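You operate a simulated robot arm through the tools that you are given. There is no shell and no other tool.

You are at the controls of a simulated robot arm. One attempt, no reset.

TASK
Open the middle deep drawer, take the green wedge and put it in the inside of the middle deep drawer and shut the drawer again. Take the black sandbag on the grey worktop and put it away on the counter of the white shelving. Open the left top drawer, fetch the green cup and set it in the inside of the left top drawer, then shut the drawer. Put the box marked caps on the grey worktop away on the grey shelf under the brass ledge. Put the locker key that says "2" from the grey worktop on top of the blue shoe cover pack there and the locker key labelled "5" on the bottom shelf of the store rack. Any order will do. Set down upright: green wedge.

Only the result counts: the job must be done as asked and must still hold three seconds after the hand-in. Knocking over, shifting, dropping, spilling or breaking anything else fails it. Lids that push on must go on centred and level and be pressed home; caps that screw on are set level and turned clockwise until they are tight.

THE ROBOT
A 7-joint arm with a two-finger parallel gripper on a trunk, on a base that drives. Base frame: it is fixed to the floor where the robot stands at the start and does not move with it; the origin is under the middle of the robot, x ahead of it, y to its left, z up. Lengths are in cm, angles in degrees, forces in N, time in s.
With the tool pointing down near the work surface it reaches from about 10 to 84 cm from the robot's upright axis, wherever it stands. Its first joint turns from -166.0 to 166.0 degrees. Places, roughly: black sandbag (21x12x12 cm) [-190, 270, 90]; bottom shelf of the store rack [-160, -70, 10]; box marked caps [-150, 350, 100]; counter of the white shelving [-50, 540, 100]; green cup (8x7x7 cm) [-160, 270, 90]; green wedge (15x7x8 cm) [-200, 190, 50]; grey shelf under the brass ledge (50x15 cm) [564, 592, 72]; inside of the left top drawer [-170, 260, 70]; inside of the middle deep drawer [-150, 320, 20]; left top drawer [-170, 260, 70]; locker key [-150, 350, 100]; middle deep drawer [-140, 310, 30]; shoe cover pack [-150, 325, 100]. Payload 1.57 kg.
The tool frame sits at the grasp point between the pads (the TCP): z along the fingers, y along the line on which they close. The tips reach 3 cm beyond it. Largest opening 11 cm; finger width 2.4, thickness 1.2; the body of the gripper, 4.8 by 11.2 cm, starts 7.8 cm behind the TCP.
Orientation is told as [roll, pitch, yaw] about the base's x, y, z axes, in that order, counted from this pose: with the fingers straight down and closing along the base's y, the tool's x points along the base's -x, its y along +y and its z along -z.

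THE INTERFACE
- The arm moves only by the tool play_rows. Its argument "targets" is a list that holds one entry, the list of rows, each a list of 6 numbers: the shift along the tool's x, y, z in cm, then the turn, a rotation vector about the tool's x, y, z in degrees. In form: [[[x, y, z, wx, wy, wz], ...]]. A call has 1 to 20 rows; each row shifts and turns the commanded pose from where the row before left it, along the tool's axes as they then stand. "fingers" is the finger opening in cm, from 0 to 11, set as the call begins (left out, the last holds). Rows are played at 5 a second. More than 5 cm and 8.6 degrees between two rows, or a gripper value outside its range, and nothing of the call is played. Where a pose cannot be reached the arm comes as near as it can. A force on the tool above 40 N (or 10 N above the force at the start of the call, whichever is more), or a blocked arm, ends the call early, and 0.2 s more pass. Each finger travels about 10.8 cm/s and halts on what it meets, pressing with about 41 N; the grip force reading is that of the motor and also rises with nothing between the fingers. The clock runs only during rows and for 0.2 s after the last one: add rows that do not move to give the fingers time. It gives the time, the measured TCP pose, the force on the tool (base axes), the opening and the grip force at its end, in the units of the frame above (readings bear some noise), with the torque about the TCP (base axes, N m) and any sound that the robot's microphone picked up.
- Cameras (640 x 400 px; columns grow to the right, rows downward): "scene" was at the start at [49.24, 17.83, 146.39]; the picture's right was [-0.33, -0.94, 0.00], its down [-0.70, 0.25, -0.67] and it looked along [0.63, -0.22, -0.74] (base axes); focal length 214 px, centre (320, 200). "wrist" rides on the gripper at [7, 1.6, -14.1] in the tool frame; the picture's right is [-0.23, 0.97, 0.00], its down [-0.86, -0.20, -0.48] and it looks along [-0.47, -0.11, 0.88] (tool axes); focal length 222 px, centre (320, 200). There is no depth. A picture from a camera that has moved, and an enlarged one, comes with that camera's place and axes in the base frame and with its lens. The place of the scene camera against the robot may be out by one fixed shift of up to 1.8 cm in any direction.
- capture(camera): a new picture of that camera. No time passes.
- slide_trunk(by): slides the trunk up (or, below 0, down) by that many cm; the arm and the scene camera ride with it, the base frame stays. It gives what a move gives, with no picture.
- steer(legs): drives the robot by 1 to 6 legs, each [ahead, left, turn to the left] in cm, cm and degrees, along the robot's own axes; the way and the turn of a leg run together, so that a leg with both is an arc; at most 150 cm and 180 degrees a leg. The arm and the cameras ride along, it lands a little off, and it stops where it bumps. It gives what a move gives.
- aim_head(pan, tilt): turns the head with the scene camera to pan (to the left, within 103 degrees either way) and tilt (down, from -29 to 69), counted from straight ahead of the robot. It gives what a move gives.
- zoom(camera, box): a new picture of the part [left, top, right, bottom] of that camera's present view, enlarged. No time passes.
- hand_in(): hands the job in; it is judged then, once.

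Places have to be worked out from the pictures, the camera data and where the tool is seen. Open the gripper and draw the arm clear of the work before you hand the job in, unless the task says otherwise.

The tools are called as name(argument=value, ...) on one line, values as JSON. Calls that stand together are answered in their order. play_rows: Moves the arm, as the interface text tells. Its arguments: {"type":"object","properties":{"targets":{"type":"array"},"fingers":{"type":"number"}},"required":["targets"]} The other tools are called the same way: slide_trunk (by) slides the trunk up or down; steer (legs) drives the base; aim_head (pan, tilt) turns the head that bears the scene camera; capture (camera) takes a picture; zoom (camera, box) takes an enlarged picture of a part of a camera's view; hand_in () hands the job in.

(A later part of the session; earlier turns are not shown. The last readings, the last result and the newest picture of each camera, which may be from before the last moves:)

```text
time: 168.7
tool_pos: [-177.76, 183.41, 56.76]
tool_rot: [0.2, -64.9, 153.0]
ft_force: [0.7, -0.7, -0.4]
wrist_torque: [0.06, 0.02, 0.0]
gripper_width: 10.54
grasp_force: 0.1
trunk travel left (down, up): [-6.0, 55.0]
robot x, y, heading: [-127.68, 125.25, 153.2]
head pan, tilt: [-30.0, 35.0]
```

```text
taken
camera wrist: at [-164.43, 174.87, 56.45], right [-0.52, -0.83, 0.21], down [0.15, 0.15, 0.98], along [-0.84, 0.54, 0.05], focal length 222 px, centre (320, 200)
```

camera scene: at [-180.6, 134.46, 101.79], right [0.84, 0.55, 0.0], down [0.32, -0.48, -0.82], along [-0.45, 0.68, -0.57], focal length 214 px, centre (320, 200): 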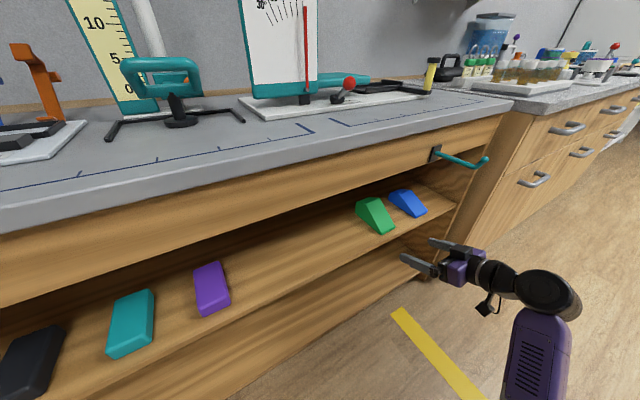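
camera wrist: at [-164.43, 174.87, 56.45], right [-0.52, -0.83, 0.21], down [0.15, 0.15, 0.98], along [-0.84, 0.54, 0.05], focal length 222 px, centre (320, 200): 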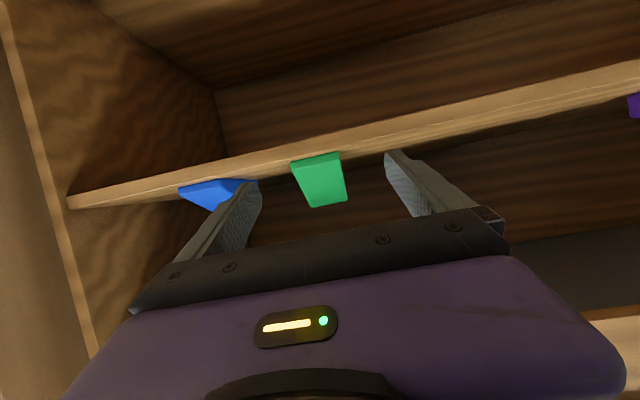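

The wedge is between the fingers in the wrist view, about 1 cm to the right of the tool line, 23 cm to the grip point. I shift right 1 cm, down 1, and drive the base 12 cm closer.

play_rows(targets=[[[0.9, -1.0, 0.42, 0, 0, 0], [0, 0, 0, 0, 0, 0]]])

steer(legs=[[12, 0, 0]])

capture(camera="wrist")

capture(camera="scene")

```text
time: 169.2
tool_pos: [-177.42, 184.31, 55.73]
tool_rot: [0.3, -64.9, 153.1]
ft_force: [0.0, -0.3, -0.1]
wrist_torque: [0.01, -0.01, 0.04]
gripper_width: 10.47
grasp_force: 0.0
trunk travel left (down, up): [-6.0, 55.0]
robot x, y, heading: [-127.73, 125.27, 153.4]
head pan, tilt: [-30.0, 35.0]
```

```text
time: 170.5
tool_pos: [-188.25, 189.7, 55.84]
tool_rot: [0.3, -65.0, 153.0]
ft_force: [0.5, 0.2, 0.5]
wrist_torque: [0.01, 0.01, -0.03]
gripper_width: 10.52
grasp_force: 0.0
trunk travel left (down, up): [-6.0, 55.0]
robot x, y, heading: [-138.47, 130.52, 153.3]
head pan, tilt: [-30.0, 35.0]
```

```text
taken
camera wrist: at [-174.97, 181.09, 55.46], right [-0.52, -0.83, 0.21], down [0.15, 0.15, 0.98], along [-0.84, 0.54, 0.05], focal length 222 px, centre (320, 200)
```

wrist: 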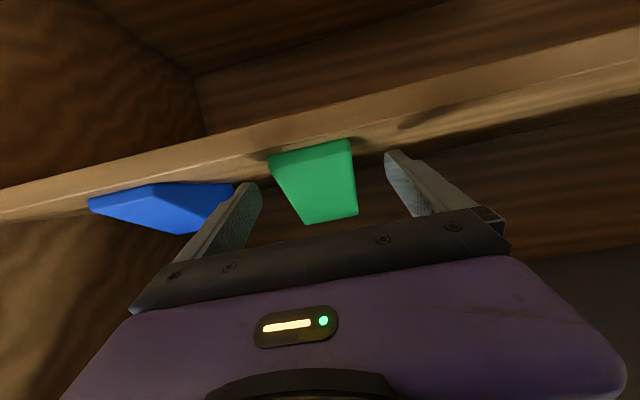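

```text
taken
camera scene: at [-191.45, 139.81, 101.8], right [0.83, 0.55, 0.0], down [0.32, -0.48, -0.82], along [-0.45, 0.68, -0.57], focal length 214 px, centre (320, 200)
```

scene: 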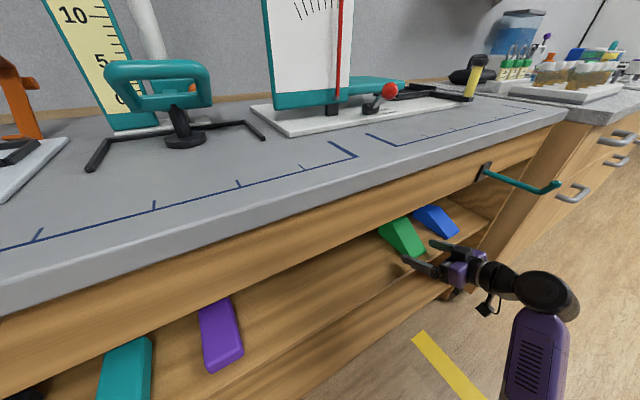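

Aligned within 2 mm. I advance 12 cm horizontally over the wedge.

play_rows(targets=[[[-1.27, 0, 2.72, 0, 0, 0], [-1.27, 0, 2.72, 0, 0, 0], [-1.27, 0, 2.72, 0, 0, 0], [-1.27, 0, 2.72, 0, 0, 0], [0, 0, 0, 0, 0, 0]]])

capture(camera="wrist")

zoom(camera="scene", box=[340, 140, 600, 320])

```text
time: 171.7
tool_pos: [-199.15, 195.03, 55.69]
tool_rot: [0.1, -64.9, 153.0]
ft_force: [0.0, 0.1, -0.5]
wrist_torque: [-0.01, 0.01, -0.02]
gripper_width: 10.5
grasp_force: 0.0
trunk travel left (down, up): [-6.0, 55.0]
robot x, y, heading: [-138.83, 130.76, 153.5]
head pan, tilt: [-30.0, 35.0]
```

```text
taken
camera wrist: at [-185.83, 186.51, 55.36], right [-0.52, -0.83, 0.21], down [0.15, 0.15, 0.98], along [-0.84, 0.54, 0.05], focal length 222 px, centre (320, 200)
```

wrist: 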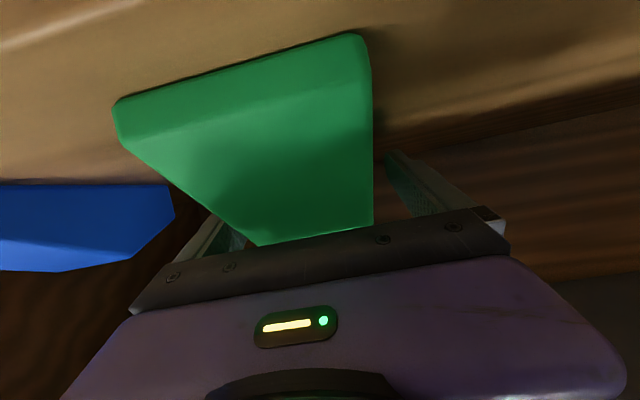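

```text
2.22 times, centred on (470, 230) of scene
camera zoom: at [-191.45, 139.81, 101.79], right [0.83, 0.55, 0.0], down [0.32, -0.48, -0.82], along [-0.45, 0.68, -0.57], focal length 477 px, centre (-13, 133)
```

zoom: 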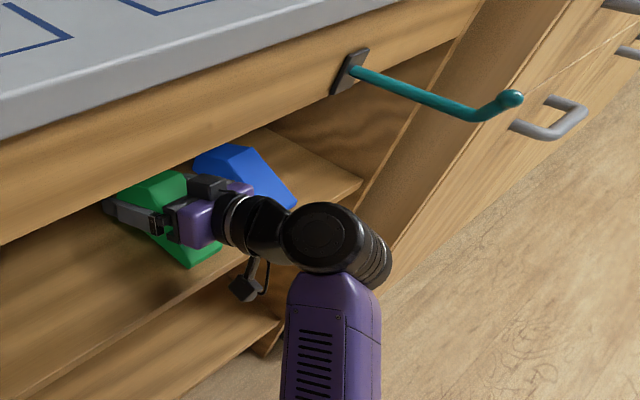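

The wedge is between the fingers. I close on it.

play_rows(targets=[[[0, 0, 0, 0, 0, 0], [0, 0, 0, 0, 0, 0], [0, 0, 0, 0, 0, 0], [0, 0, 0, 0, 0, 0]]], fingers=5)

capture(camera="wrist")

```text
time: 172.7
tool_pos: [-199.13, 194.98, 55.69]
tool_rot: [0.1, -64.9, 153.1]
ft_force: [-0.5, -1.0, 1.7]
wrist_torque: [-0.08, -0.17, -0.04]
gripper_width: 6.74
grasp_force: 41.6
trunk travel left (down, up): [-6.0, 55.0]
robot x, y, heading: [-138.46, 130.71, 153.1]
head pan, tilt: [-30.0, 35.0]
```

```text
taken
camera wrist: at [-185.81, 186.5, 55.37], right [-0.52, -0.83, 0.21], down [0.15, 0.15, 0.98], along [-0.84, 0.54, 0.05], focal length 222 px, centre (320, 200)
```

wrist: 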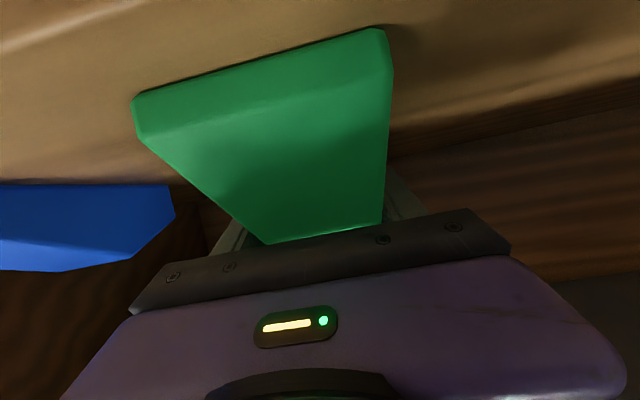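

Gripped at 6.7 cm. I lift 3 cm and back the base straight out 32 cm.

play_rows(targets=[[[-1.36, 0, -0.63, 0, 0, 0], [-1.36, 0, -0.63, 0, 0, 0], [0, 0, 0, 0, 0, 0]]])

steer(legs=[[-34, 0, 0]])

capture(camera="scene")

capture(camera="wrist")

```text
time: 173.5
tool_pos: [-199.16, 194.95, 58.64]
tool_rot: [0.3, -64.9, 153.2]
ft_force: [-0.1, -0.1, 0.2]
wrist_torque: [-0.02, 0.05, -0.01]
gripper_width: 6.7
grasp_force: 41.1
trunk travel left (down, up): [-6.0, 55.0]
robot x, y, heading: [-138.32, 130.65, 153.3]
head pan, tilt: [-30.0, 35.0]
```

```text
time: 175.7
tool_pos: [-169.45, 179.84, 58.7]
tool_rot: [0.2, -64.9, 153.3]
ft_force: [-0.3, 0.6, -0.2]
wrist_torque: [0.0, -0.02, -0.02]
gripper_width: 6.7
grasp_force: 40.9
trunk travel left (down, up): [-6.0, 55.0]
robot x, y, heading: [-108.61, 116.35, 153.8]
head pan, tilt: [-30.0, 35.0]
```

```text
taken
camera scene: at [-161.64, 124.76, 101.79], right [0.83, 0.55, 0.0], down [0.32, -0.48, -0.82], along [-0.45, 0.68, -0.57], focal length 214 px, centre (320, 200)
```

scene: 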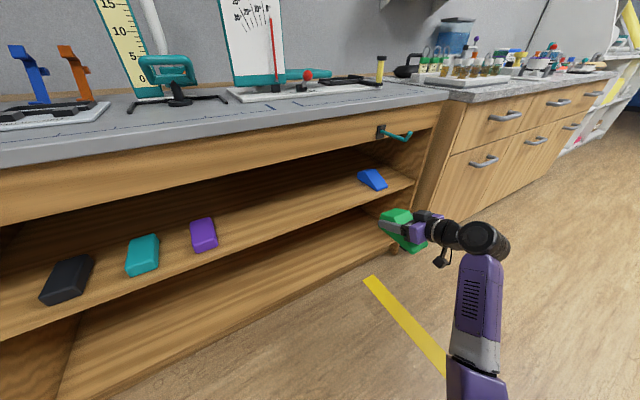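

```text
taken
camera wrist: at [-156.08, 171.43, 58.4], right [-0.52, -0.83, 0.21], down [0.15, 0.15, 0.98], along [-0.84, 0.54, 0.05], focal length 222 px, centre (320, 200)
```

wrist: 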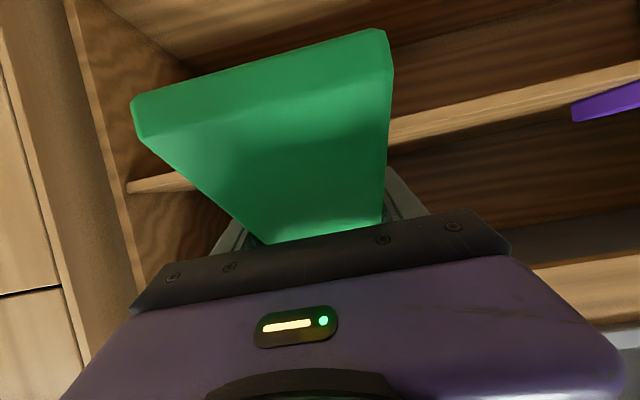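

The wedge is out. I raise the trunk 37 cm, then move right 29 and ahead 30 to set it temporarily on the free right-front corner of the bench for a regrasp from above.

slide_trunk(by=38)

steer(legs=[[0, -29, 0]])

aim_head(pan=-20, tilt=40)

capture(camera="scene")

```text
time: 179.3
tool_pos: [-169.37, 179.79, 96.78]
tool_rot: [0.2, -64.9, 153.2]
ft_force: [0.0, 0.1, -0.1]
wrist_torque: [0.0, 0.02, 0.01]
gripper_width: 6.73
grasp_force: 41.5
trunk travel left (down, up): [-44.0, 17.0]
robot x, y, heading: [-108.65, 115.82, 153.7]
head pan, tilt: [-30.0, 35.0]
```

```text
time: 181.4
tool_pos: [-156.08, 206.54, 96.64]
tool_rot: [0.4, -64.9, 153.2]
ft_force: [-0.3, -0.6, 0.0]
wrist_torque: [0.02, -0.02, 0.0]
gripper_width: 6.73
grasp_force: 40.9
trunk travel left (down, up): [-44.0, 17.0]
robot x, y, heading: [-95.22, 142.22, 153.3]
head pan, tilt: [-30.0, 35.0]
```

```text
time: 182.1
tool_pos: [-156.16, 206.66, 96.63]
tool_rot: [0.4, -64.8, 153.2]
ft_force: [-0.4, -0.4, -0.7]
wrist_torque: [-0.01, 0.01, -0.02]
gripper_width: 6.72
grasp_force: 41.3
trunk travel left (down, up): [-44.0, 17.0]
robot x, y, heading: [-95.69, 142.79, 153.7]
head pan, tilt: [-20.0, 40.0]
```

```text
taken
camera scene: at [-149.36, 150.3, 139.04], right [0.73, 0.69, 0.0], down [0.44, -0.47, -0.77], along [-0.53, 0.56, -0.64], focal length 214 px, centre (320, 200)
```

scene: 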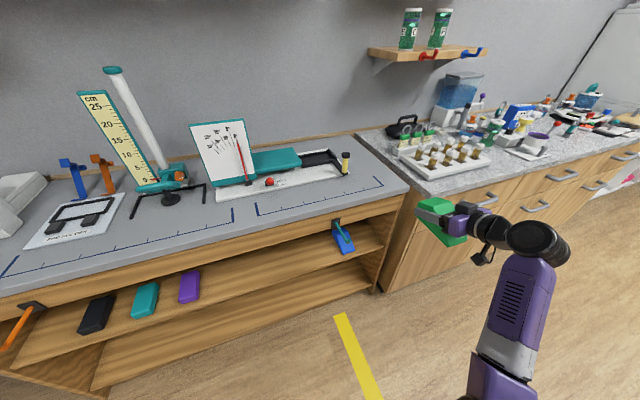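

Bench right end is at u≈-9.6 and the device board ends at u≈-28, so the corner between is free. I drive 30 ahead and 2.5 left with the wedge held above the bench.

steer(legs=[[30, 2.5, 0]])

capture(camera="scene")

capture(camera="wrist")

```text
time: 184.1
tool_pos: [-183.54, 218.11, 96.72]
tool_rot: [0.3, -64.9, 152.7]
ft_force: [0.5, 0.2, 0.0]
wrist_torque: [0.0, 0.02, 0.01]
gripper_width: 6.7
grasp_force: 41.1
trunk travel left (down, up): [-44.0, 17.0]
robot x, y, heading: [-123.24, 153.71, 153.3]
head pan, tilt: [-20.0, 40.0]
```

```text
taken
camera scene: at [-177.16, 161.88, 139.04], right [0.73, 0.68, 0.0], down [0.44, -0.47, -0.77], along [-0.52, 0.56, -0.64], focal length 214 px, centre (320, 200)
```

scene: 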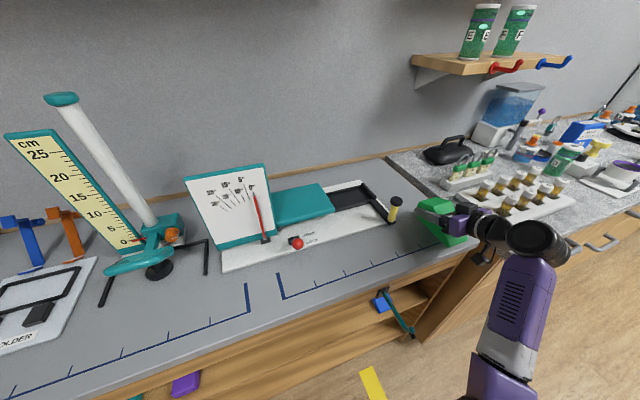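

```text
taken
camera wrist: at [-170.16, 209.67, 96.39], right [-0.53, -0.82, 0.21], down [0.15, 0.15, 0.98], along [-0.84, 0.55, 0.05], focal length 222 px, centre (320, 200)
```

wrist: 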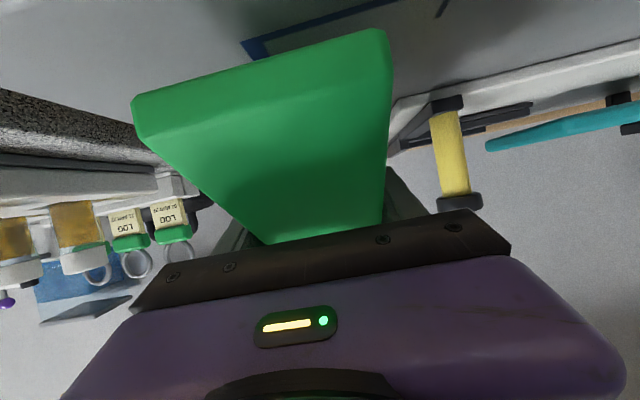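

The wedge is above the free corner (u≈-17.6). I lower it 3.6 cm, then in small steps to contact.

play_rows(targets=[[[1.63, 0, 0.76, 0, 0, 0], [1.63, 0, 0.76, 0, 0, 0], [0, 0, 0, 0, 0, 0]]])

play_rows(targets=[[[0.27, 0, 0.13, 0, 0, 0], [0.27, 0, 0.13, 0, 0, 0], [0, 0, 0, 0, 0, 0]]])

play_rows(targets=[[[0.27, 0, 0.13, 0, 0, 0], [0.27, 0, 0.13, 0, 0, 0], [0, 0, 0, 0, 0, 0]]])

capture(camera="wrist")

```text
time: 184.9
tool_pos: [-183.43, 218.27, 93.53]
tool_rot: [-0.4, -65.4, 153.1]
ft_force: [-0.1, -1.0, 31.2]
wrist_torque: [-0.62, -0.94, 0.09]
gripper_width: 6.72
grasp_force: 41.2
trunk travel left (down, up): [-44.0, 17.0]
robot x, y, heading: [-123.5, 153.52, 153.0]
head pan, tilt: [-20.0, 40.0]
```

```text
time: 185.7
tool_pos: [-183.6, 218.15, 92.84]
tool_rot: [-0.2, -65.3, 153.1]
ft_force: [-1.8, 1.7, 35.8]
wrist_torque: [-0.28, -0.41, 0.05]
gripper_width: 6.72
grasp_force: 41.0
trunk travel left (down, up): [-44.0, 17.0]
robot x, y, heading: [-123.49, 153.89, 153.1]
head pan, tilt: [-20.0, 40.0]
```

```text
time: 186.5
tool_pos: [-183.33, 218.26, 92.49]
tool_rot: [-0.3, -65.4, 153.2]
ft_force: [2.5, -1.9, 37.8]
wrist_torque: [-0.76, -0.58, 0.03]
gripper_width: 6.7
grasp_force: 41.0
trunk travel left (down, up): [-44.0, 17.0]
robot x, y, heading: [-123.51, 153.76, 153.2]
head pan, tilt: [-20.0, 40.0]
```

```text
taken
camera wrist: at [-170.13, 209.65, 91.91], right [-0.53, -0.82, 0.2], down [0.16, 0.14, 0.98], along [-0.83, 0.55, 0.06], focal length 222 px, centre (320, 200)
```

wrist: 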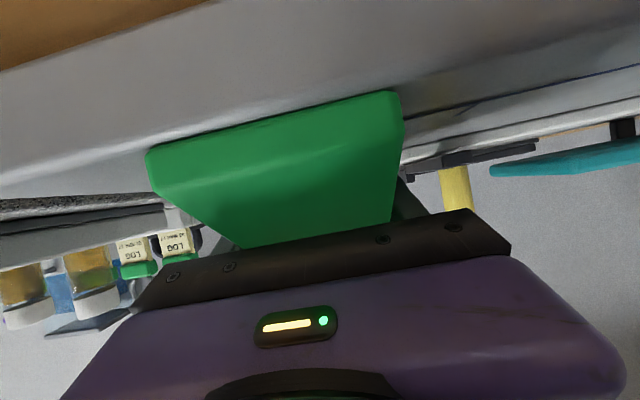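

It stands on the bench (top ≈ 89.9). I relieve the pressure, open the fingers, and back the base straight away.

play_rows(targets=[[[-0.45, 0, -0.21, 0, 0, 0], [0, 0, 0, 0, 0, 0]]])

play_rows(targets=[[[0, 0, 0, 0, 0, 0], [0, 0, 0, 0, 0, 0], [0, 0, 0, 0, 0, 0]]], fingers=9)

capture(camera="wrist")

zoom(camera="scene", box=[360, 140, 560, 280])

```text
time: 187.1
tool_pos: [-183.31, 218.19, 92.39]
tool_rot: [0.2, -64.7, 152.8]
ft_force: [-2.3, 4.7, 18.2]
wrist_torque: [0.69, 0.41, -0.03]
gripper_width: 6.74
grasp_force: 40.8
trunk travel left (down, up): [-44.0, 17.0]
robot x, y, heading: [-123.33, 153.54, 153.2]
head pan, tilt: [-20.0, 40.0]
```

```text
time: 187.9
tool_pos: [-183.54, 218.23, 92.4]
tool_rot: [0.3, -64.8, 152.8]
ft_force: [-2.7, -11.7, 14.9]
wrist_torque: [0.47, 0.05, 0.16]
gripper_width: 7.89
grasp_force: 0.1
trunk travel left (down, up): [-44.0, 17.0]
robot x, y, heading: [-123.25, 153.95, 152.9]
head pan, tilt: [-20.0, 40.0]
```

```text
taken
camera wrist: at [-170.18, 209.57, 92.07], right [-0.53, -0.82, 0.21], down [0.15, 0.15, 0.98], along [-0.84, 0.55, 0.05], focal length 222 px, centre (320, 200)
```

wrist: 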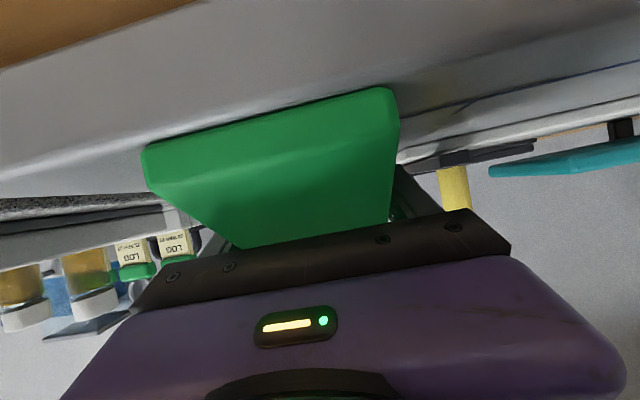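

```text
2.86 times, centred on (460, 210) of scene
camera zoom: at [-177.13, 161.8, 139.05], right [0.73, 0.68, 0.0], down [0.44, -0.47, -0.77], along [-0.52, 0.56, -0.64], focal length 613 px, centre (-80, 171)
```

zoom: 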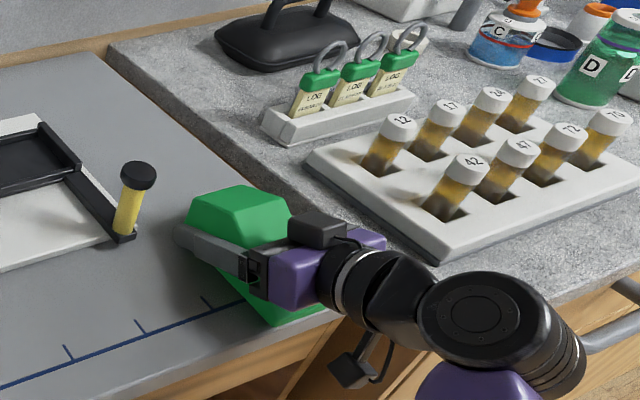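

The right finger met something at surface level (the worktop's side edge) while opening. I lift 1.5 cm to free it and look again.

play_rows(targets=[[[-0.68, 0, -0.32, 0, 0, 0], [-0.68, 0, -0.32, 0, 0, 0], [0, 0, 0, 0, 0, 0]]])

zoom(camera="scene", box=[360, 140, 560, 280])

capture(camera="wrist")

```text
time: 188.7
tool_pos: [-183.36, 218.27, 93.92]
tool_rot: [0.4, -64.8, 152.6]
ft_force: [-0.5, 0.1, 0.7]
wrist_torque: [0.01, 0.0, 0.0]
gripper_width: 9.0
grasp_force: 0.0
trunk travel left (down, up): [-44.0, 17.0]
robot x, y, heading: [-122.96, 153.85, 153.1]
head pan, tilt: [-20.0, 40.0]
```

```text
2.86 times, centred on (460, 210) of scene
camera zoom: at [-177.15, 161.89, 139.03], right [0.73, 0.68, 0.0], down [0.44, -0.47, -0.77], along [-0.52, 0.56, -0.64], focal length 613 px, centre (-80, 171)
```

zoom: 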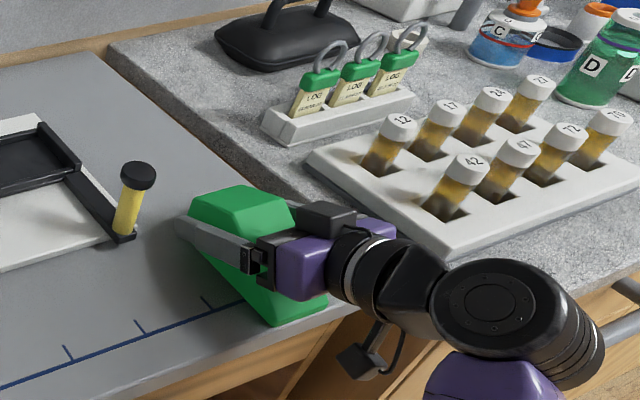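

```text
taken
camera wrist: at [-170.07, 209.63, 93.51], right [-0.53, -0.82, 0.21], down [0.15, 0.15, 0.98], along [-0.83, 0.55, 0.05], focal length 222 px, centre (320, 200)
```

wrist: 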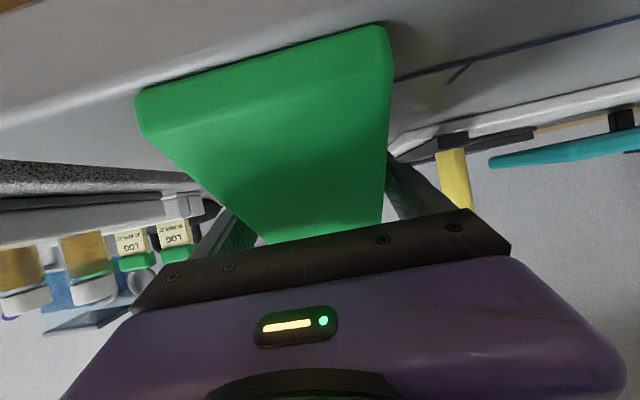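

Free now. I lift the tool straight up clear of the wedge and then back the base off.

play_rows(targets=[[[-2.72, 0, -1.27, 0, 0, 0], [-2.72, 0, -1.27, 0, 0, 0], [-2.72, 0, -1.27, 0, 0, 0], [-2.72, 0, -1.27, 0, 0, 0], [0, 0, 0, 0, 0, 0]]])

steer(legs=[[-30, 0, 0]])

zoom(camera="scene", box=[300, 120, 540, 280])

```text
time: 189.9
tool_pos: [-183.5, 218.27, 106.04]
tool_rot: [0.2, -64.8, 152.8]
ft_force: [-0.7, -0.8, 0.0]
wrist_torque: [0.02, 0.0, 0.02]
gripper_width: 9.0
grasp_force: 0.0
trunk travel left (down, up): [-44.0, 17.0]
robot x, y, heading: [-123.26, 153.67, 153.4]
head pan, tilt: [-20.0, 40.0]
```

```text
time: 192.0
tool_pos: [-156.74, 204.76, 105.8]
tool_rot: [0.3, -64.9, 152.7]
ft_force: [-0.1, -0.8, 0.1]
wrist_torque: [-0.01, 0.02, -0.03]
gripper_width: 9.03
grasp_force: 0.0
trunk travel left (down, up): [-44.0, 17.0]
robot x, y, heading: [-96.85, 140.14, 153.3]
head pan, tilt: [-20.0, 40.0]
```

```text
2.50 times, centred on (420, 200) of scene
camera zoom: at [-150.42, 148.32, 139.04], right [0.73, 0.68, 0.0], down [0.44, -0.47, -0.77], along [-0.52, 0.56, -0.64], focal length 536 px, centre (70, 200)
```

zoom: 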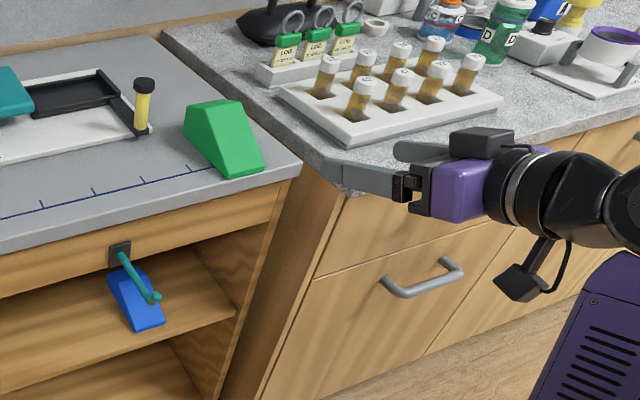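

The wedge stands safely on the bench corner. Next is the middle deep drawer: I roll the tool back so the fingers close vertically, and drive right along the counter.

play_rows(targets=[[[0, 0, 0, 0, 0, 8.2], [0, 0, 0, 0, 0, 8.2], [0, 0, 0, 0, 0, 8.2], [0, 0, 0, 0, 0, 8.2], [0, 0, 0, 0, 0, 8.2], [0, 0, 0, 0, 0, 8.2], [0, 0, 0, 0, 0, 8.2], [0, 0, 0, 0, 0, 8.2], [0, 0, 0, 0, 0, 8.2], [0, 0, 0, 0, 0, 8.2], [0, 0, 0, 0, 0, 8], [0, 0, 0, 0, 0, 0]]], fingers=5)

steer(legs=[[0, -100, 0]])

aim_head(pan=-30, tilt=45)

capture(camera="scene")

```text
time: 194.6
tool_pos: [-156.73, 204.66, 105.77]
tool_rot: [64.8, 0.2, 62.9]
ft_force: [-0.2, 0.4, -0.3]
wrist_torque: [0.02, -0.01, -0.03]
gripper_width: 5.03
grasp_force: 0.1
trunk travel left (down, up): [-44.0, 17.0]
robot x, y, heading: [-96.68, 139.99, 152.9]
head pan, tilt: [-20.0, 40.0]
```

```text
time: 199.8
tool_pos: [-109.78, 294.14, 105.82]
tool_rot: [64.9, 0.0, 62.2]
ft_force: [0.2, -0.4, -0.3]
wrist_torque: [-0.04, 0.01, 0.01]
gripper_width: 4.99
grasp_force: 0.1
trunk travel left (down, up): [-44.0, 17.0]
robot x, y, heading: [-50.53, 228.79, 152.3]
head pan, tilt: [-20.0, 40.0]
```

```text
time: 200.5
tool_pos: [-109.85, 294.12, 105.85]
tool_rot: [65.0, 0.1, 62.0]
ft_force: [0.1, -0.2, 0.0]
wrist_torque: [0.01, 0.02, -0.01]
gripper_width: 5.01
grasp_force: 0.1
trunk travel left (down, up): [-44.0, 17.0]
robot x, y, heading: [-50.67, 228.85, 152.2]
head pan, tilt: [-30.0, 45.0]
```

```text
taken
camera scene: at [-102.98, 238.3, 138.32], right [0.85, 0.53, 0.0], down [0.38, -0.6, -0.71], along [-0.38, 0.6, -0.71], focal length 214 px, centre (320, 200)
```

scene: 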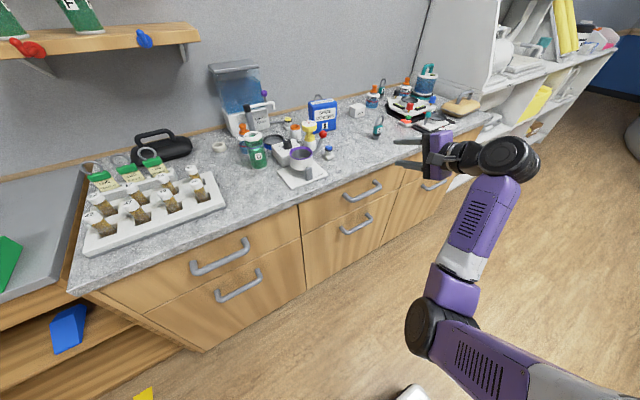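

The middle deep handle is at about u=81.7, z≈61, nearly in line. I square the heading, lower the trunk 32 cm and lower the tool a bit, then check with the wrist camera.

steer(legs=[[0, 0, 1.1]])

slide_trunk(by=-34)

play_rows(targets=[[[0, -3.62, 1.7, 0, 0, 0], [0, -3.62, 1.7, 0, 0, 0], [0, 0, 0, 0, 0, 0]]])

capture(camera="wrist")

capture(camera="scene")

```text
time: 201.2
tool_pos: [-110.99, 293.08, 105.75]
tool_rot: [64.9, 0.1, 63.2]
ft_force: [0.5, -0.5, -0.8]
wrist_torque: [0.04, 0.03, -0.02]
gripper_width: 4.99
grasp_force: 0.1
trunk travel left (down, up): [-44.0, 17.0]
robot x, y, heading: [-50.9, 229.02, 153.3]
head pan, tilt: [-30.0, 45.0]
```

```text
time: 204.6
tool_pos: [-111.12, 293.01, 71.7]
tool_rot: [64.8, 0.1, 63.3]
ft_force: [-0.3, 0.0, 0.1]
wrist_torque: [0.01, 0.0, 0.01]
gripper_width: 5.02
grasp_force: 0.1
trunk travel left (down, up): [-10.0, 51.0]
robot x, y, heading: [-50.74, 228.55, 153.4]
head pan, tilt: [-30.0, 45.0]
```

```text
time: 205.3
tool_pos: [-110.95, 292.97, 63.96]
tool_rot: [65.0, 0.1, 63.2]
ft_force: [0.2, -0.9, 0.3]
wrist_torque: [0.0, -0.04, 0.03]
gripper_width: 5.02
grasp_force: 0.0
trunk travel left (down, up): [-10.0, 51.0]
robot x, y, heading: [-50.87, 228.56, 152.9]
head pan, tilt: [-30.0, 45.0]
```

```text
taken
camera wrist: at [-103.31, 281.28, 71.39], right [-0.27, 0.39, 0.88], down [0.85, 0.53, 0.02], along [-0.46, 0.75, -0.47], focal length 222 px, centre (320, 200)
```

wrist: 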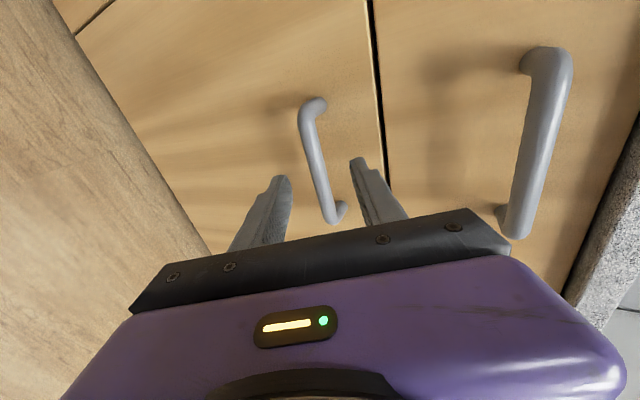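

```text
taken
camera scene: at [-103.14, 237.32, 104.31], right [0.84, 0.55, 0.0], down [0.39, -0.59, -0.71], along [-0.39, 0.59, -0.71], focal length 214 px, centre (320, 200)
```

scene: 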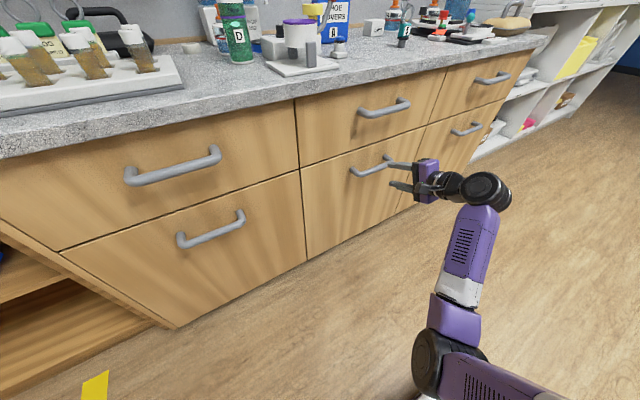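

I zoom in both views to pin the middle deep handle more precisely.

zoom(camera="wrist", box=[200, 70, 440, 230])

zoom(camera="scene", box=[320, 120, 480, 220])

```text
2.50 times, centred on (320, 150) of wrist
camera zoom: at [-103.31, 281.28, 71.39], right [-0.27, 0.39, 0.88], down [0.85, 0.53, 0.02], along [-0.46, 0.75, -0.47], focal length 555 px, centre (320, 325)
```

zoom: 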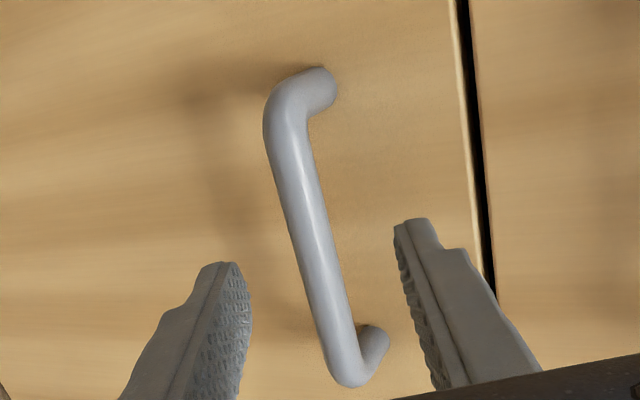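

```text
4.00 times, centred on (400, 170) of scene
camera zoom: at [-103.14, 237.32, 104.31], right [0.84, 0.55, 0.0], down [0.39, -0.59, -0.71], along [-0.39, 0.59, -0.71], focal length 858 px, centre (0, 320)
```

zoom: 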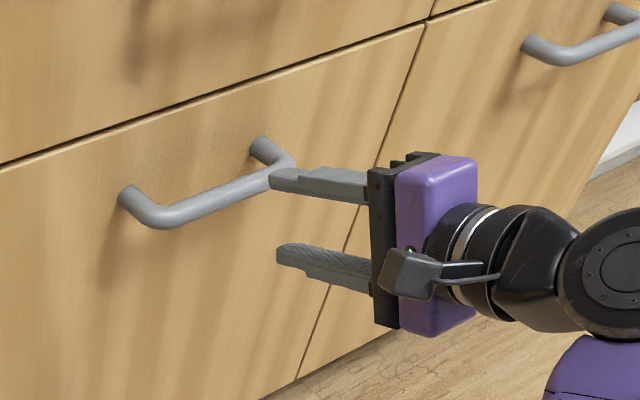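

Now both views agree: bar at 12.1 ahead, 6.6 below and 2.9 right of the TCP (z≈57.3). I drive 10 ahead and 3 right and verify again.

play_rows(targets=[[[0, -1.9, -2.2, 0, 0, 0], [0, 0, 0, 0, 0, 0]]])

steer(legs=[[9, -3, 0]])

zoom(camera="wrist", box=[200, 70, 440, 230])

```text
time: 205.9
tool_pos: [-108.44, 291.92, 63.15]
tool_rot: [64.8, 0.1, 63.2]
ft_force: [-0.2, 0.3, 0.0]
wrist_torque: [0.01, 0.0, 0.02]
gripper_width: 5.0
grasp_force: 0.1
trunk travel left (down, up): [-10.0, 51.0]
robot x, y, heading: [-51.12, 228.78, 153.3]
head pan, tilt: [-30.0, 45.0]
```

```text
time: 207.1
tool_pos: [-115.0, 298.46, 63.15]
tool_rot: [64.9, 0.1, 63.3]
ft_force: [0.3, 0.1, -0.2]
wrist_torque: [0.0, -0.01, 0.01]
gripper_width: 5.03
grasp_force: 0.1
trunk travel left (down, up): [-10.0, 51.0]
robot x, y, heading: [-56.99, 235.65, 153.5]
head pan, tilt: [-30.0, 45.0]
```

```text
2.50 times, centred on (320, 150) of wrist
camera zoom: at [-107.34, 286.87, 70.57], right [-0.27, 0.39, 0.88], down [0.85, 0.53, 0.02], along [-0.46, 0.75, -0.47], focal length 555 px, centre (320, 325)
```

zoom: 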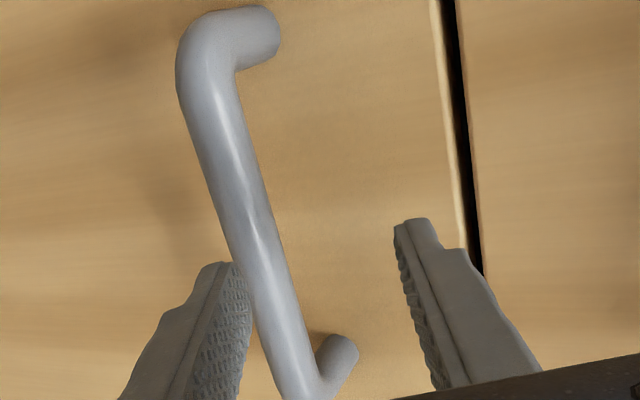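

The estimate holds (bar 8.0 cm along the tool, 2.8 cm below its axis). I shift down onto the axis, then advance 6 cm onto the bar.

play_rows(targets=[[[0, -1.4, 0, 0, 0, 0], [0, -1.4, 0, 0, 0, 0], [0, 0, 2, 0, 0, 0], [0, 0, 0, 0, 0, 0]]])

zoom(camera="wrist", box=[200, 70, 440, 230])

```text
time: 208.1
tool_pos: [-115.69, 298.61, 59.5]
tool_rot: [64.9, 0.1, 63.1]
ft_force: [0.0, 0.3, -0.5]
wrist_torque: [0.02, -0.02, 0.02]
gripper_width: 5.01
grasp_force: 0.1
trunk travel left (down, up): [-10.0, 51.0]
robot x, y, heading: [-57.07, 235.46, 153.4]
head pan, tilt: [-30.0, 45.0]
```

```text
2.50 times, centred on (320, 150) of wrist
camera zoom: at [-108.01, 287.07, 67.04], right [-0.27, 0.39, 0.88], down [0.85, 0.53, 0.02], along [-0.46, 0.75, -0.47], focal length 555 px, centre (320, 325)
```

zoom: 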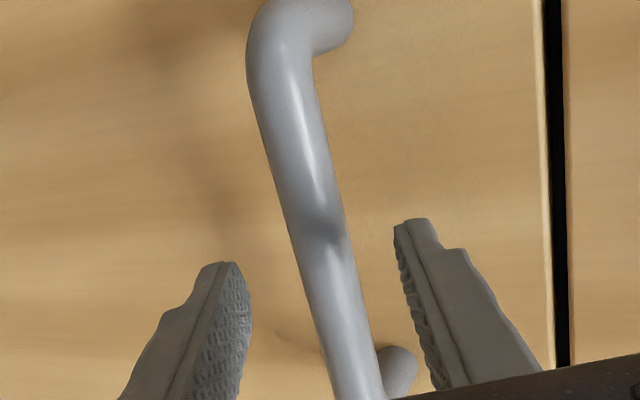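

The bar is centred between the fingers. I advance 4 cm and close.

play_rows(targets=[[[0, 0, 2, 0, 0, 0], [0, 0, 2, 0, 0, 0], [0, 0, 0, 0, 0, 0]]])

zoom(camera="wrist", box=[200, 70, 440, 230])

play_rows(targets=[[[0, 0, 0, 0, 0, 0], [0, 0, 0, 0, 0, 0], [0, 0, 0, 0, 0, 0]]], fingers=0)

```text
time: 208.9
tool_pos: [-118.8, 300.44, 57.91]
tool_rot: [64.9, 0.0, 63.1]
ft_force: [0.3, 1.0, -0.3]
wrist_torque: [0.02, -0.03, -0.01]
gripper_width: 5.0
grasp_force: 0.1
trunk travel left (down, up): [-10.0, 51.0]
robot x, y, heading: [-57.12, 235.11, 153.3]
head pan, tilt: [-30.0, 45.0]
```

```text
2.50 times, centred on (320, 150) of wrist
camera zoom: at [-111.16, 288.73, 65.4], right [-0.27, 0.39, 0.88], down [0.85, 0.53, 0.02], along [-0.46, 0.75, -0.47], focal length 555 px, centre (320, 325)
```

zoom: 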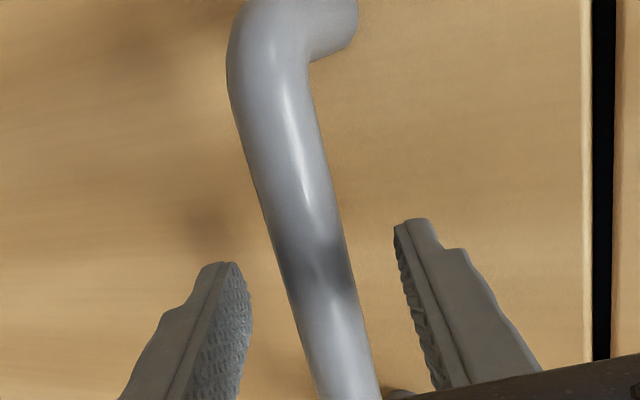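

```text
time: 209.7
tool_pos: [-118.9, 300.25, 57.89]
tool_rot: [64.9, 0.1, 63.3]
ft_force: [-0.9, 1.3, -0.3]
wrist_torque: [0.58, -0.28, 0.28]
gripper_width: 2.18
grasp_force: 35.0
trunk travel left (down, up): [-10.0, 51.0]
robot x, y, heading: [-56.89, 235.24, 153.4]
head pan, tilt: [-30.0, 45.0]
```

Gripped squarely. I pull the deep drawer out.

play_rows(targets=[[[0, -0.63, -1.36, 0, 0, 0], [0, -0.63, -1.36, 0, 0, 0], [0, -0.63, -1.36, 0, 0, 0], [0, -0.63, -1.36, 0, 0, 0], [0, -0.63, -1.36, 0, 0, 0], [0, -0.63, -1.36, 0, 0, 0], [0, -0.63, -1.36, 0, 0, 0], [0, -0.63, -1.36, 0, 0, 0], [0, -0.63, -1.36, 0, 0, 0], [0, -0.63, -1.36, 0, 0, 0], [0, 0, 0, 0, 0, 0]]])

capture(camera="scene")

```text
time: 212.1
tool_pos: [-105.28, 293.76, 57.93]
tool_rot: [64.8, 0.1, 63.0]
ft_force: [8.1, 13.2, -4.7]
wrist_torque: [0.62, -0.48, -0.13]
gripper_width: 2.18
grasp_force: 35.1
trunk travel left (down, up): [-10.0, 51.0]
robot x, y, heading: [-57.0, 235.44, 153.2]
head pan, tilt: [-30.0, 45.0]
```

```text
taken
camera scene: at [-109.72, 244.05, 104.31], right [0.84, 0.55, 0.0], down [0.39, -0.59, -0.71], along [-0.39, 0.59, -0.71], focal length 214 px, centre (320, 200)
```

scene: 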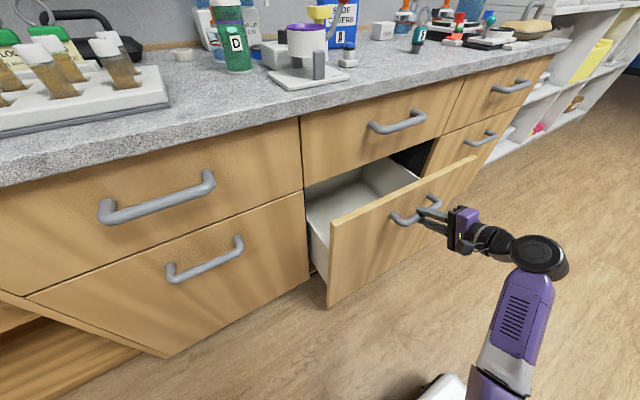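

It opens well (15 cm). I continue another 13.5 cm with a slight sideways relief.

play_rows(targets=[[[-0.3, -0.63, -1.36, 0, 0, 0], [-0.03, -0.63, -1.36, 0, 0, 0], [-0.03, -0.63, -1.36, 0, 0, 0], [-0.03, -0.63, -1.36, 0, 0, 0], [-0.03, -0.63, -1.36, 0, 0, 0], [-0.03, -0.63, -1.36, 0, 0, 0], [-0.03, -0.63, -1.36, 0, 0, 0], [-0.03, -0.63, -1.36, 0, 0, 0], [-0.03, -0.63, -1.36, 0, 0, 0], [0, 0, 0, 0, 0, 0]]])

capture(camera="scene")

```text
time: 214.3
tool_pos: [-93.23, 287.89, 57.99]
tool_rot: [64.4, 0.2, 63.4]
ft_force: [-7.2, -20.3, -29.8]
wrist_torque: [0.34, -0.65, 0.08]
gripper_width: 2.17
grasp_force: 35.2
trunk travel left (down, up): [-10.0, 51.0]
robot x, y, heading: [-57.2, 235.26, 153.2]
head pan, tilt: [-30.0, 45.0]
```

```text
taken
camera scene: at [-109.77, 244.01, 104.27], right [0.84, 0.55, 0.0], down [0.39, -0.59, -0.71], along [-0.39, 0.59, -0.71], focal length 214 px, centre (320, 200)
```

scene: 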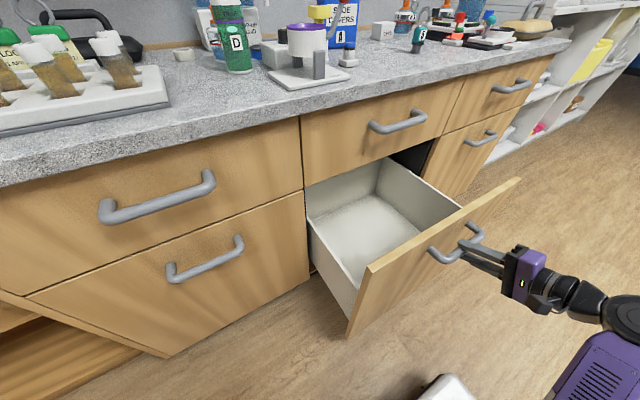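

The drawer is open 28.5 cm and empty inside. For room to lower the wedge I want it further out, so I relieve the side load and back the base 7 cm while holding the handle.

play_rows(targets=[[[0.25, -0.25, 0.1, 0, 0, 0], [0, 0, 0, 0, 0, 0]]])

steer(legs=[[-7, 0, 0]])

capture(camera="scene")

```text
time: 214.9
tool_pos: [-93.2, 287.85, 57.99]
tool_rot: [64.9, 0.0, 63.1]
ft_force: [1.8, -3.3, -13.5]
wrist_torque: [-0.09, -0.38, 1.09]
gripper_width: 2.17
grasp_force: 34.9
trunk travel left (down, up): [-10.0, 51.0]
robot x, y, heading: [-57.09, 235.35, 153.3]
head pan, tilt: [-30.0, 45.0]
```

```text
time: 215.9
tool_pos: [-86.69, 284.66, 57.94]
tool_rot: [64.9, 0.0, 63.0]
ft_force: [4.8, 14.6, -5.2]
wrist_torque: [0.8, -0.47, -0.45]
gripper_width: 2.19
grasp_force: 34.8
trunk travel left (down, up): [-10.0, 51.0]
robot x, y, heading: [-50.63, 232.18, 153.5]
head pan, tilt: [-30.0, 45.0]
```

```text
taken
camera scene: at [-103.33, 240.82, 104.32], right [0.84, 0.55, 0.0], down [0.39, -0.59, -0.71], along [-0.39, 0.59, -0.71], focal length 214 px, centre (320, 200)
```

scene: 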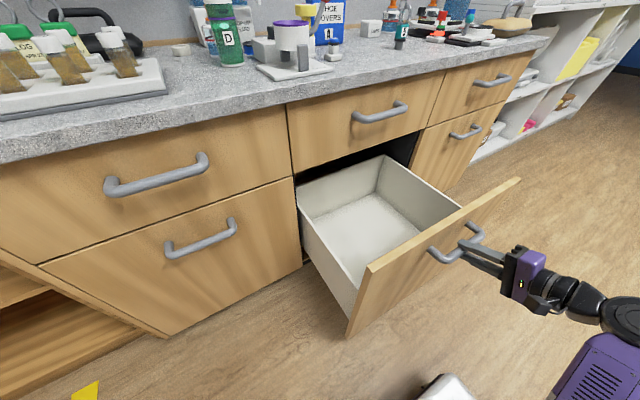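

The drawer is now out 36 cm, almost to its full length, and empty. I release, back away, raise the arm and trunk, and turn the tool to point straight down with the fingers closing sideways for the wedge.

play_rows(targets=[[[0, 0, 0, 0, 0, 0], [0, 0, 0, 0, 0, 0], [0, 0, -3, 0, 0, 0], [0, 0, -3, 0, 0, 0], [0, 3.62, -1.7, 0, 0, 0], [0, 3.62, -1.7, 0, 0, 0], [0, 3.62, -1.7, 0, 0, 0], [0, 3.62, -1.7, 0, 0, 0], [0, 0, 0, 0, 0, 0]]], fingers=6)

slide_trunk(by=40)

play_rows(targets=[[[0, 0, 0, 0, 0, -8.2], [0, 0, 0, 0, 0, -8.2], [0, 0, 0, 0, 0, -8.2], [0, 0, 0, 0, 0, -8.2], [0, 0, 0, 0, 0, -8.2], [0, 0, 0, 0, 0, -8.2], [0, 0, 0, 0, 0, -8.2], [0, 0, 0, 0, 0, -8.2], [0, 0, 0, 0, 0, -8.2], [0, 0, 0, 0, 0, -8.2], [0, 0, 0, 0, 0, -8], [0, 0, 0, 0, 8.1, 0], [0, 0, 0, 0, 8.1, 0], [0, 0, 0, 0, 8.1, 0], [0, 0, 0, 0, 8.1, 0], [0, 0, 0, 0, 8.1, 0], [0, 0, 0, 0, 8.1, 0], [0, 0, 0, 0, 8.1, 0], [0, 0, 0, 0, 8.3, 0], [0, 0, 0, 0, 0, 0]]], fingers=10)

capture(camera="scene")

```text
time: 217.9
tool_pos: [-81.89, 282.4, 76.73]
tool_rot: [64.9, 0.0, 62.9]
ft_force: [0.1, -0.5, -0.9]
wrist_torque: [0.02, 0.03, 0.02]
gripper_width: 6.0
grasp_force: 0.1
trunk travel left (down, up): [-10.0, 51.0]
robot x, y, heading: [-50.62, 231.77, 153.3]
head pan, tilt: [-30.0, 45.0]
```

```text
time: 221.7
tool_pos: [-81.9, 282.41, 116.57]
tool_rot: [65.0, 0.0, 62.9]
ft_force: [0.6, 0.4, -0.1]
wrist_torque: [0.01, -0.01, -0.02]
gripper_width: 5.99
grasp_force: 0.0
trunk travel left (down, up): [-50.0, 11.0]
robot x, y, heading: [-50.66, 232.05, 153.5]
head pan, tilt: [-30.0, 45.0]
```

```text
time: 225.9
tool_pos: [-81.93, 282.4, 116.49]
tool_rot: [0.1, 0.0, 152.9]
ft_force: [-1.0, -0.2, 0.6]
wrist_torque: [-0.01, 0.02, 0.0]
gripper_width: 10.0
grasp_force: 0.0
trunk travel left (down, up): [-50.0, 11.0]
robot x, y, heading: [-50.88, 232.06, 153.4]
head pan, tilt: [-30.0, 45.0]
```

```text
taken
camera scene: at [-103.33, 240.8, 144.31], right [0.84, 0.55, 0.0], down [0.39, -0.59, -0.71], along [-0.39, 0.59, -0.71], focal length 214 px, centre (320, 200)
```

scene: 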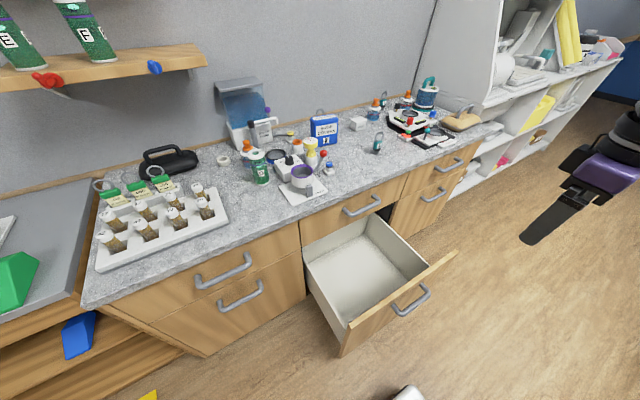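

Tool is straight down. I zoom on the open drawer to gauge its depth.

zoom(camera="scene", box=[280, 190, 480, 350])

```text
2.50 times, centred on (380, 270) of scene
camera zoom: at [-103.33, 240.8, 144.31], right [0.84, 0.55, 0.0], down [0.39, -0.59, -0.71], along [-0.39, 0.59, -0.71], focal length 536 px, centre (170, 25)
```

zoom: 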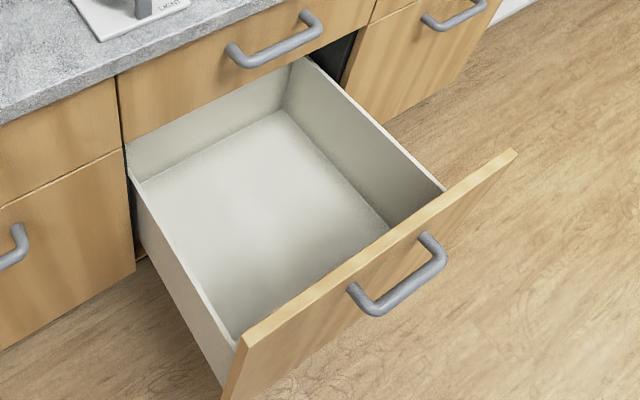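

The drawer floor is roughly at z≈25. I drive back left (100 cm) and ahead (33 cm) to the wedge on the bench corner, tool pointing down above everything.

steer(legs=[[0, 100, 0], [33, 0, 0]])

aim_head(pan=-20, tilt=45)

capture(camera="scene")

capture(camera="wrist")

```text
time: 232.8
tool_pos: [-155.98, 208.03, 116.64]
tool_rot: [0.1, -0.1, 153.3]
ft_force: [0.3, 1.0, 0.4]
wrist_torque: [0.0, -0.01, 0.02]
gripper_width: 10.0
grasp_force: 0.1
trunk travel left (down, up): [-50.0, 11.0]
robot x, y, heading: [-124.53, 157.84, 153.8]
head pan, tilt: [-30.0, 45.0]
```

```text
time: 233.6
tool_pos: [-155.8, 207.85, 116.5]
tool_rot: [0.0, 0.0, 153.2]
ft_force: [-0.6, -0.1, -0.7]
wrist_torque: [0.01, -0.03, 0.02]
gripper_width: 10.0
grasp_force: 0.0
trunk travel left (down, up): [-50.0, 11.0]
robot x, y, heading: [-124.98, 158.21, 153.7]
head pan, tilt: [-20.0, 45.0]
```

```text
taken
camera scene: at [-178.17, 165.4, 144.31], right [0.72, 0.69, 0.0], down [0.49, -0.51, -0.71], along [-0.49, 0.51, -0.71], focal length 214 px, centre (320, 200)
```

scene: 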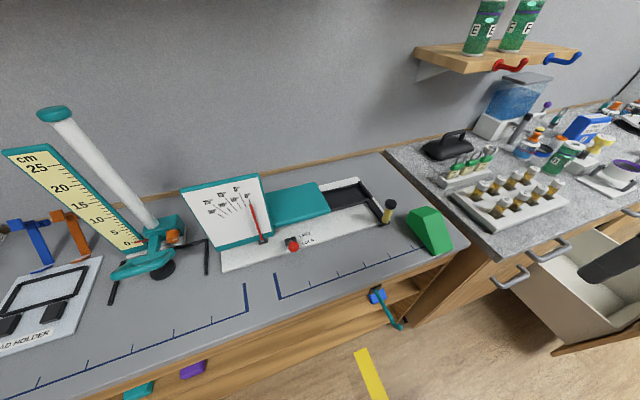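

```text
taken
camera wrist: at [-150.4, 203.46, 130.72], right [-0.64, -0.77, 0.0], down [-0.67, 0.56, 0.48], along [-0.37, 0.31, -0.88], focal length 222 px, centre (320, 200)
```

wrist: 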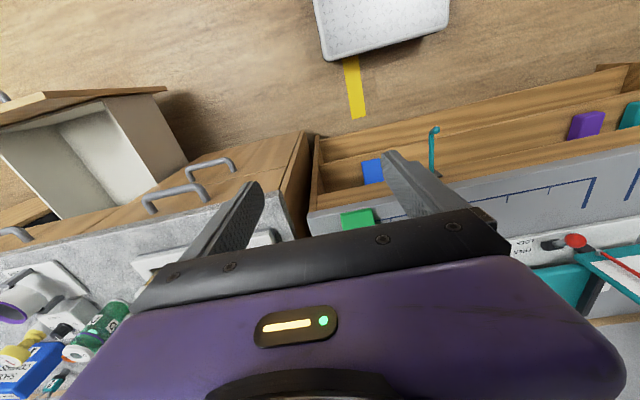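

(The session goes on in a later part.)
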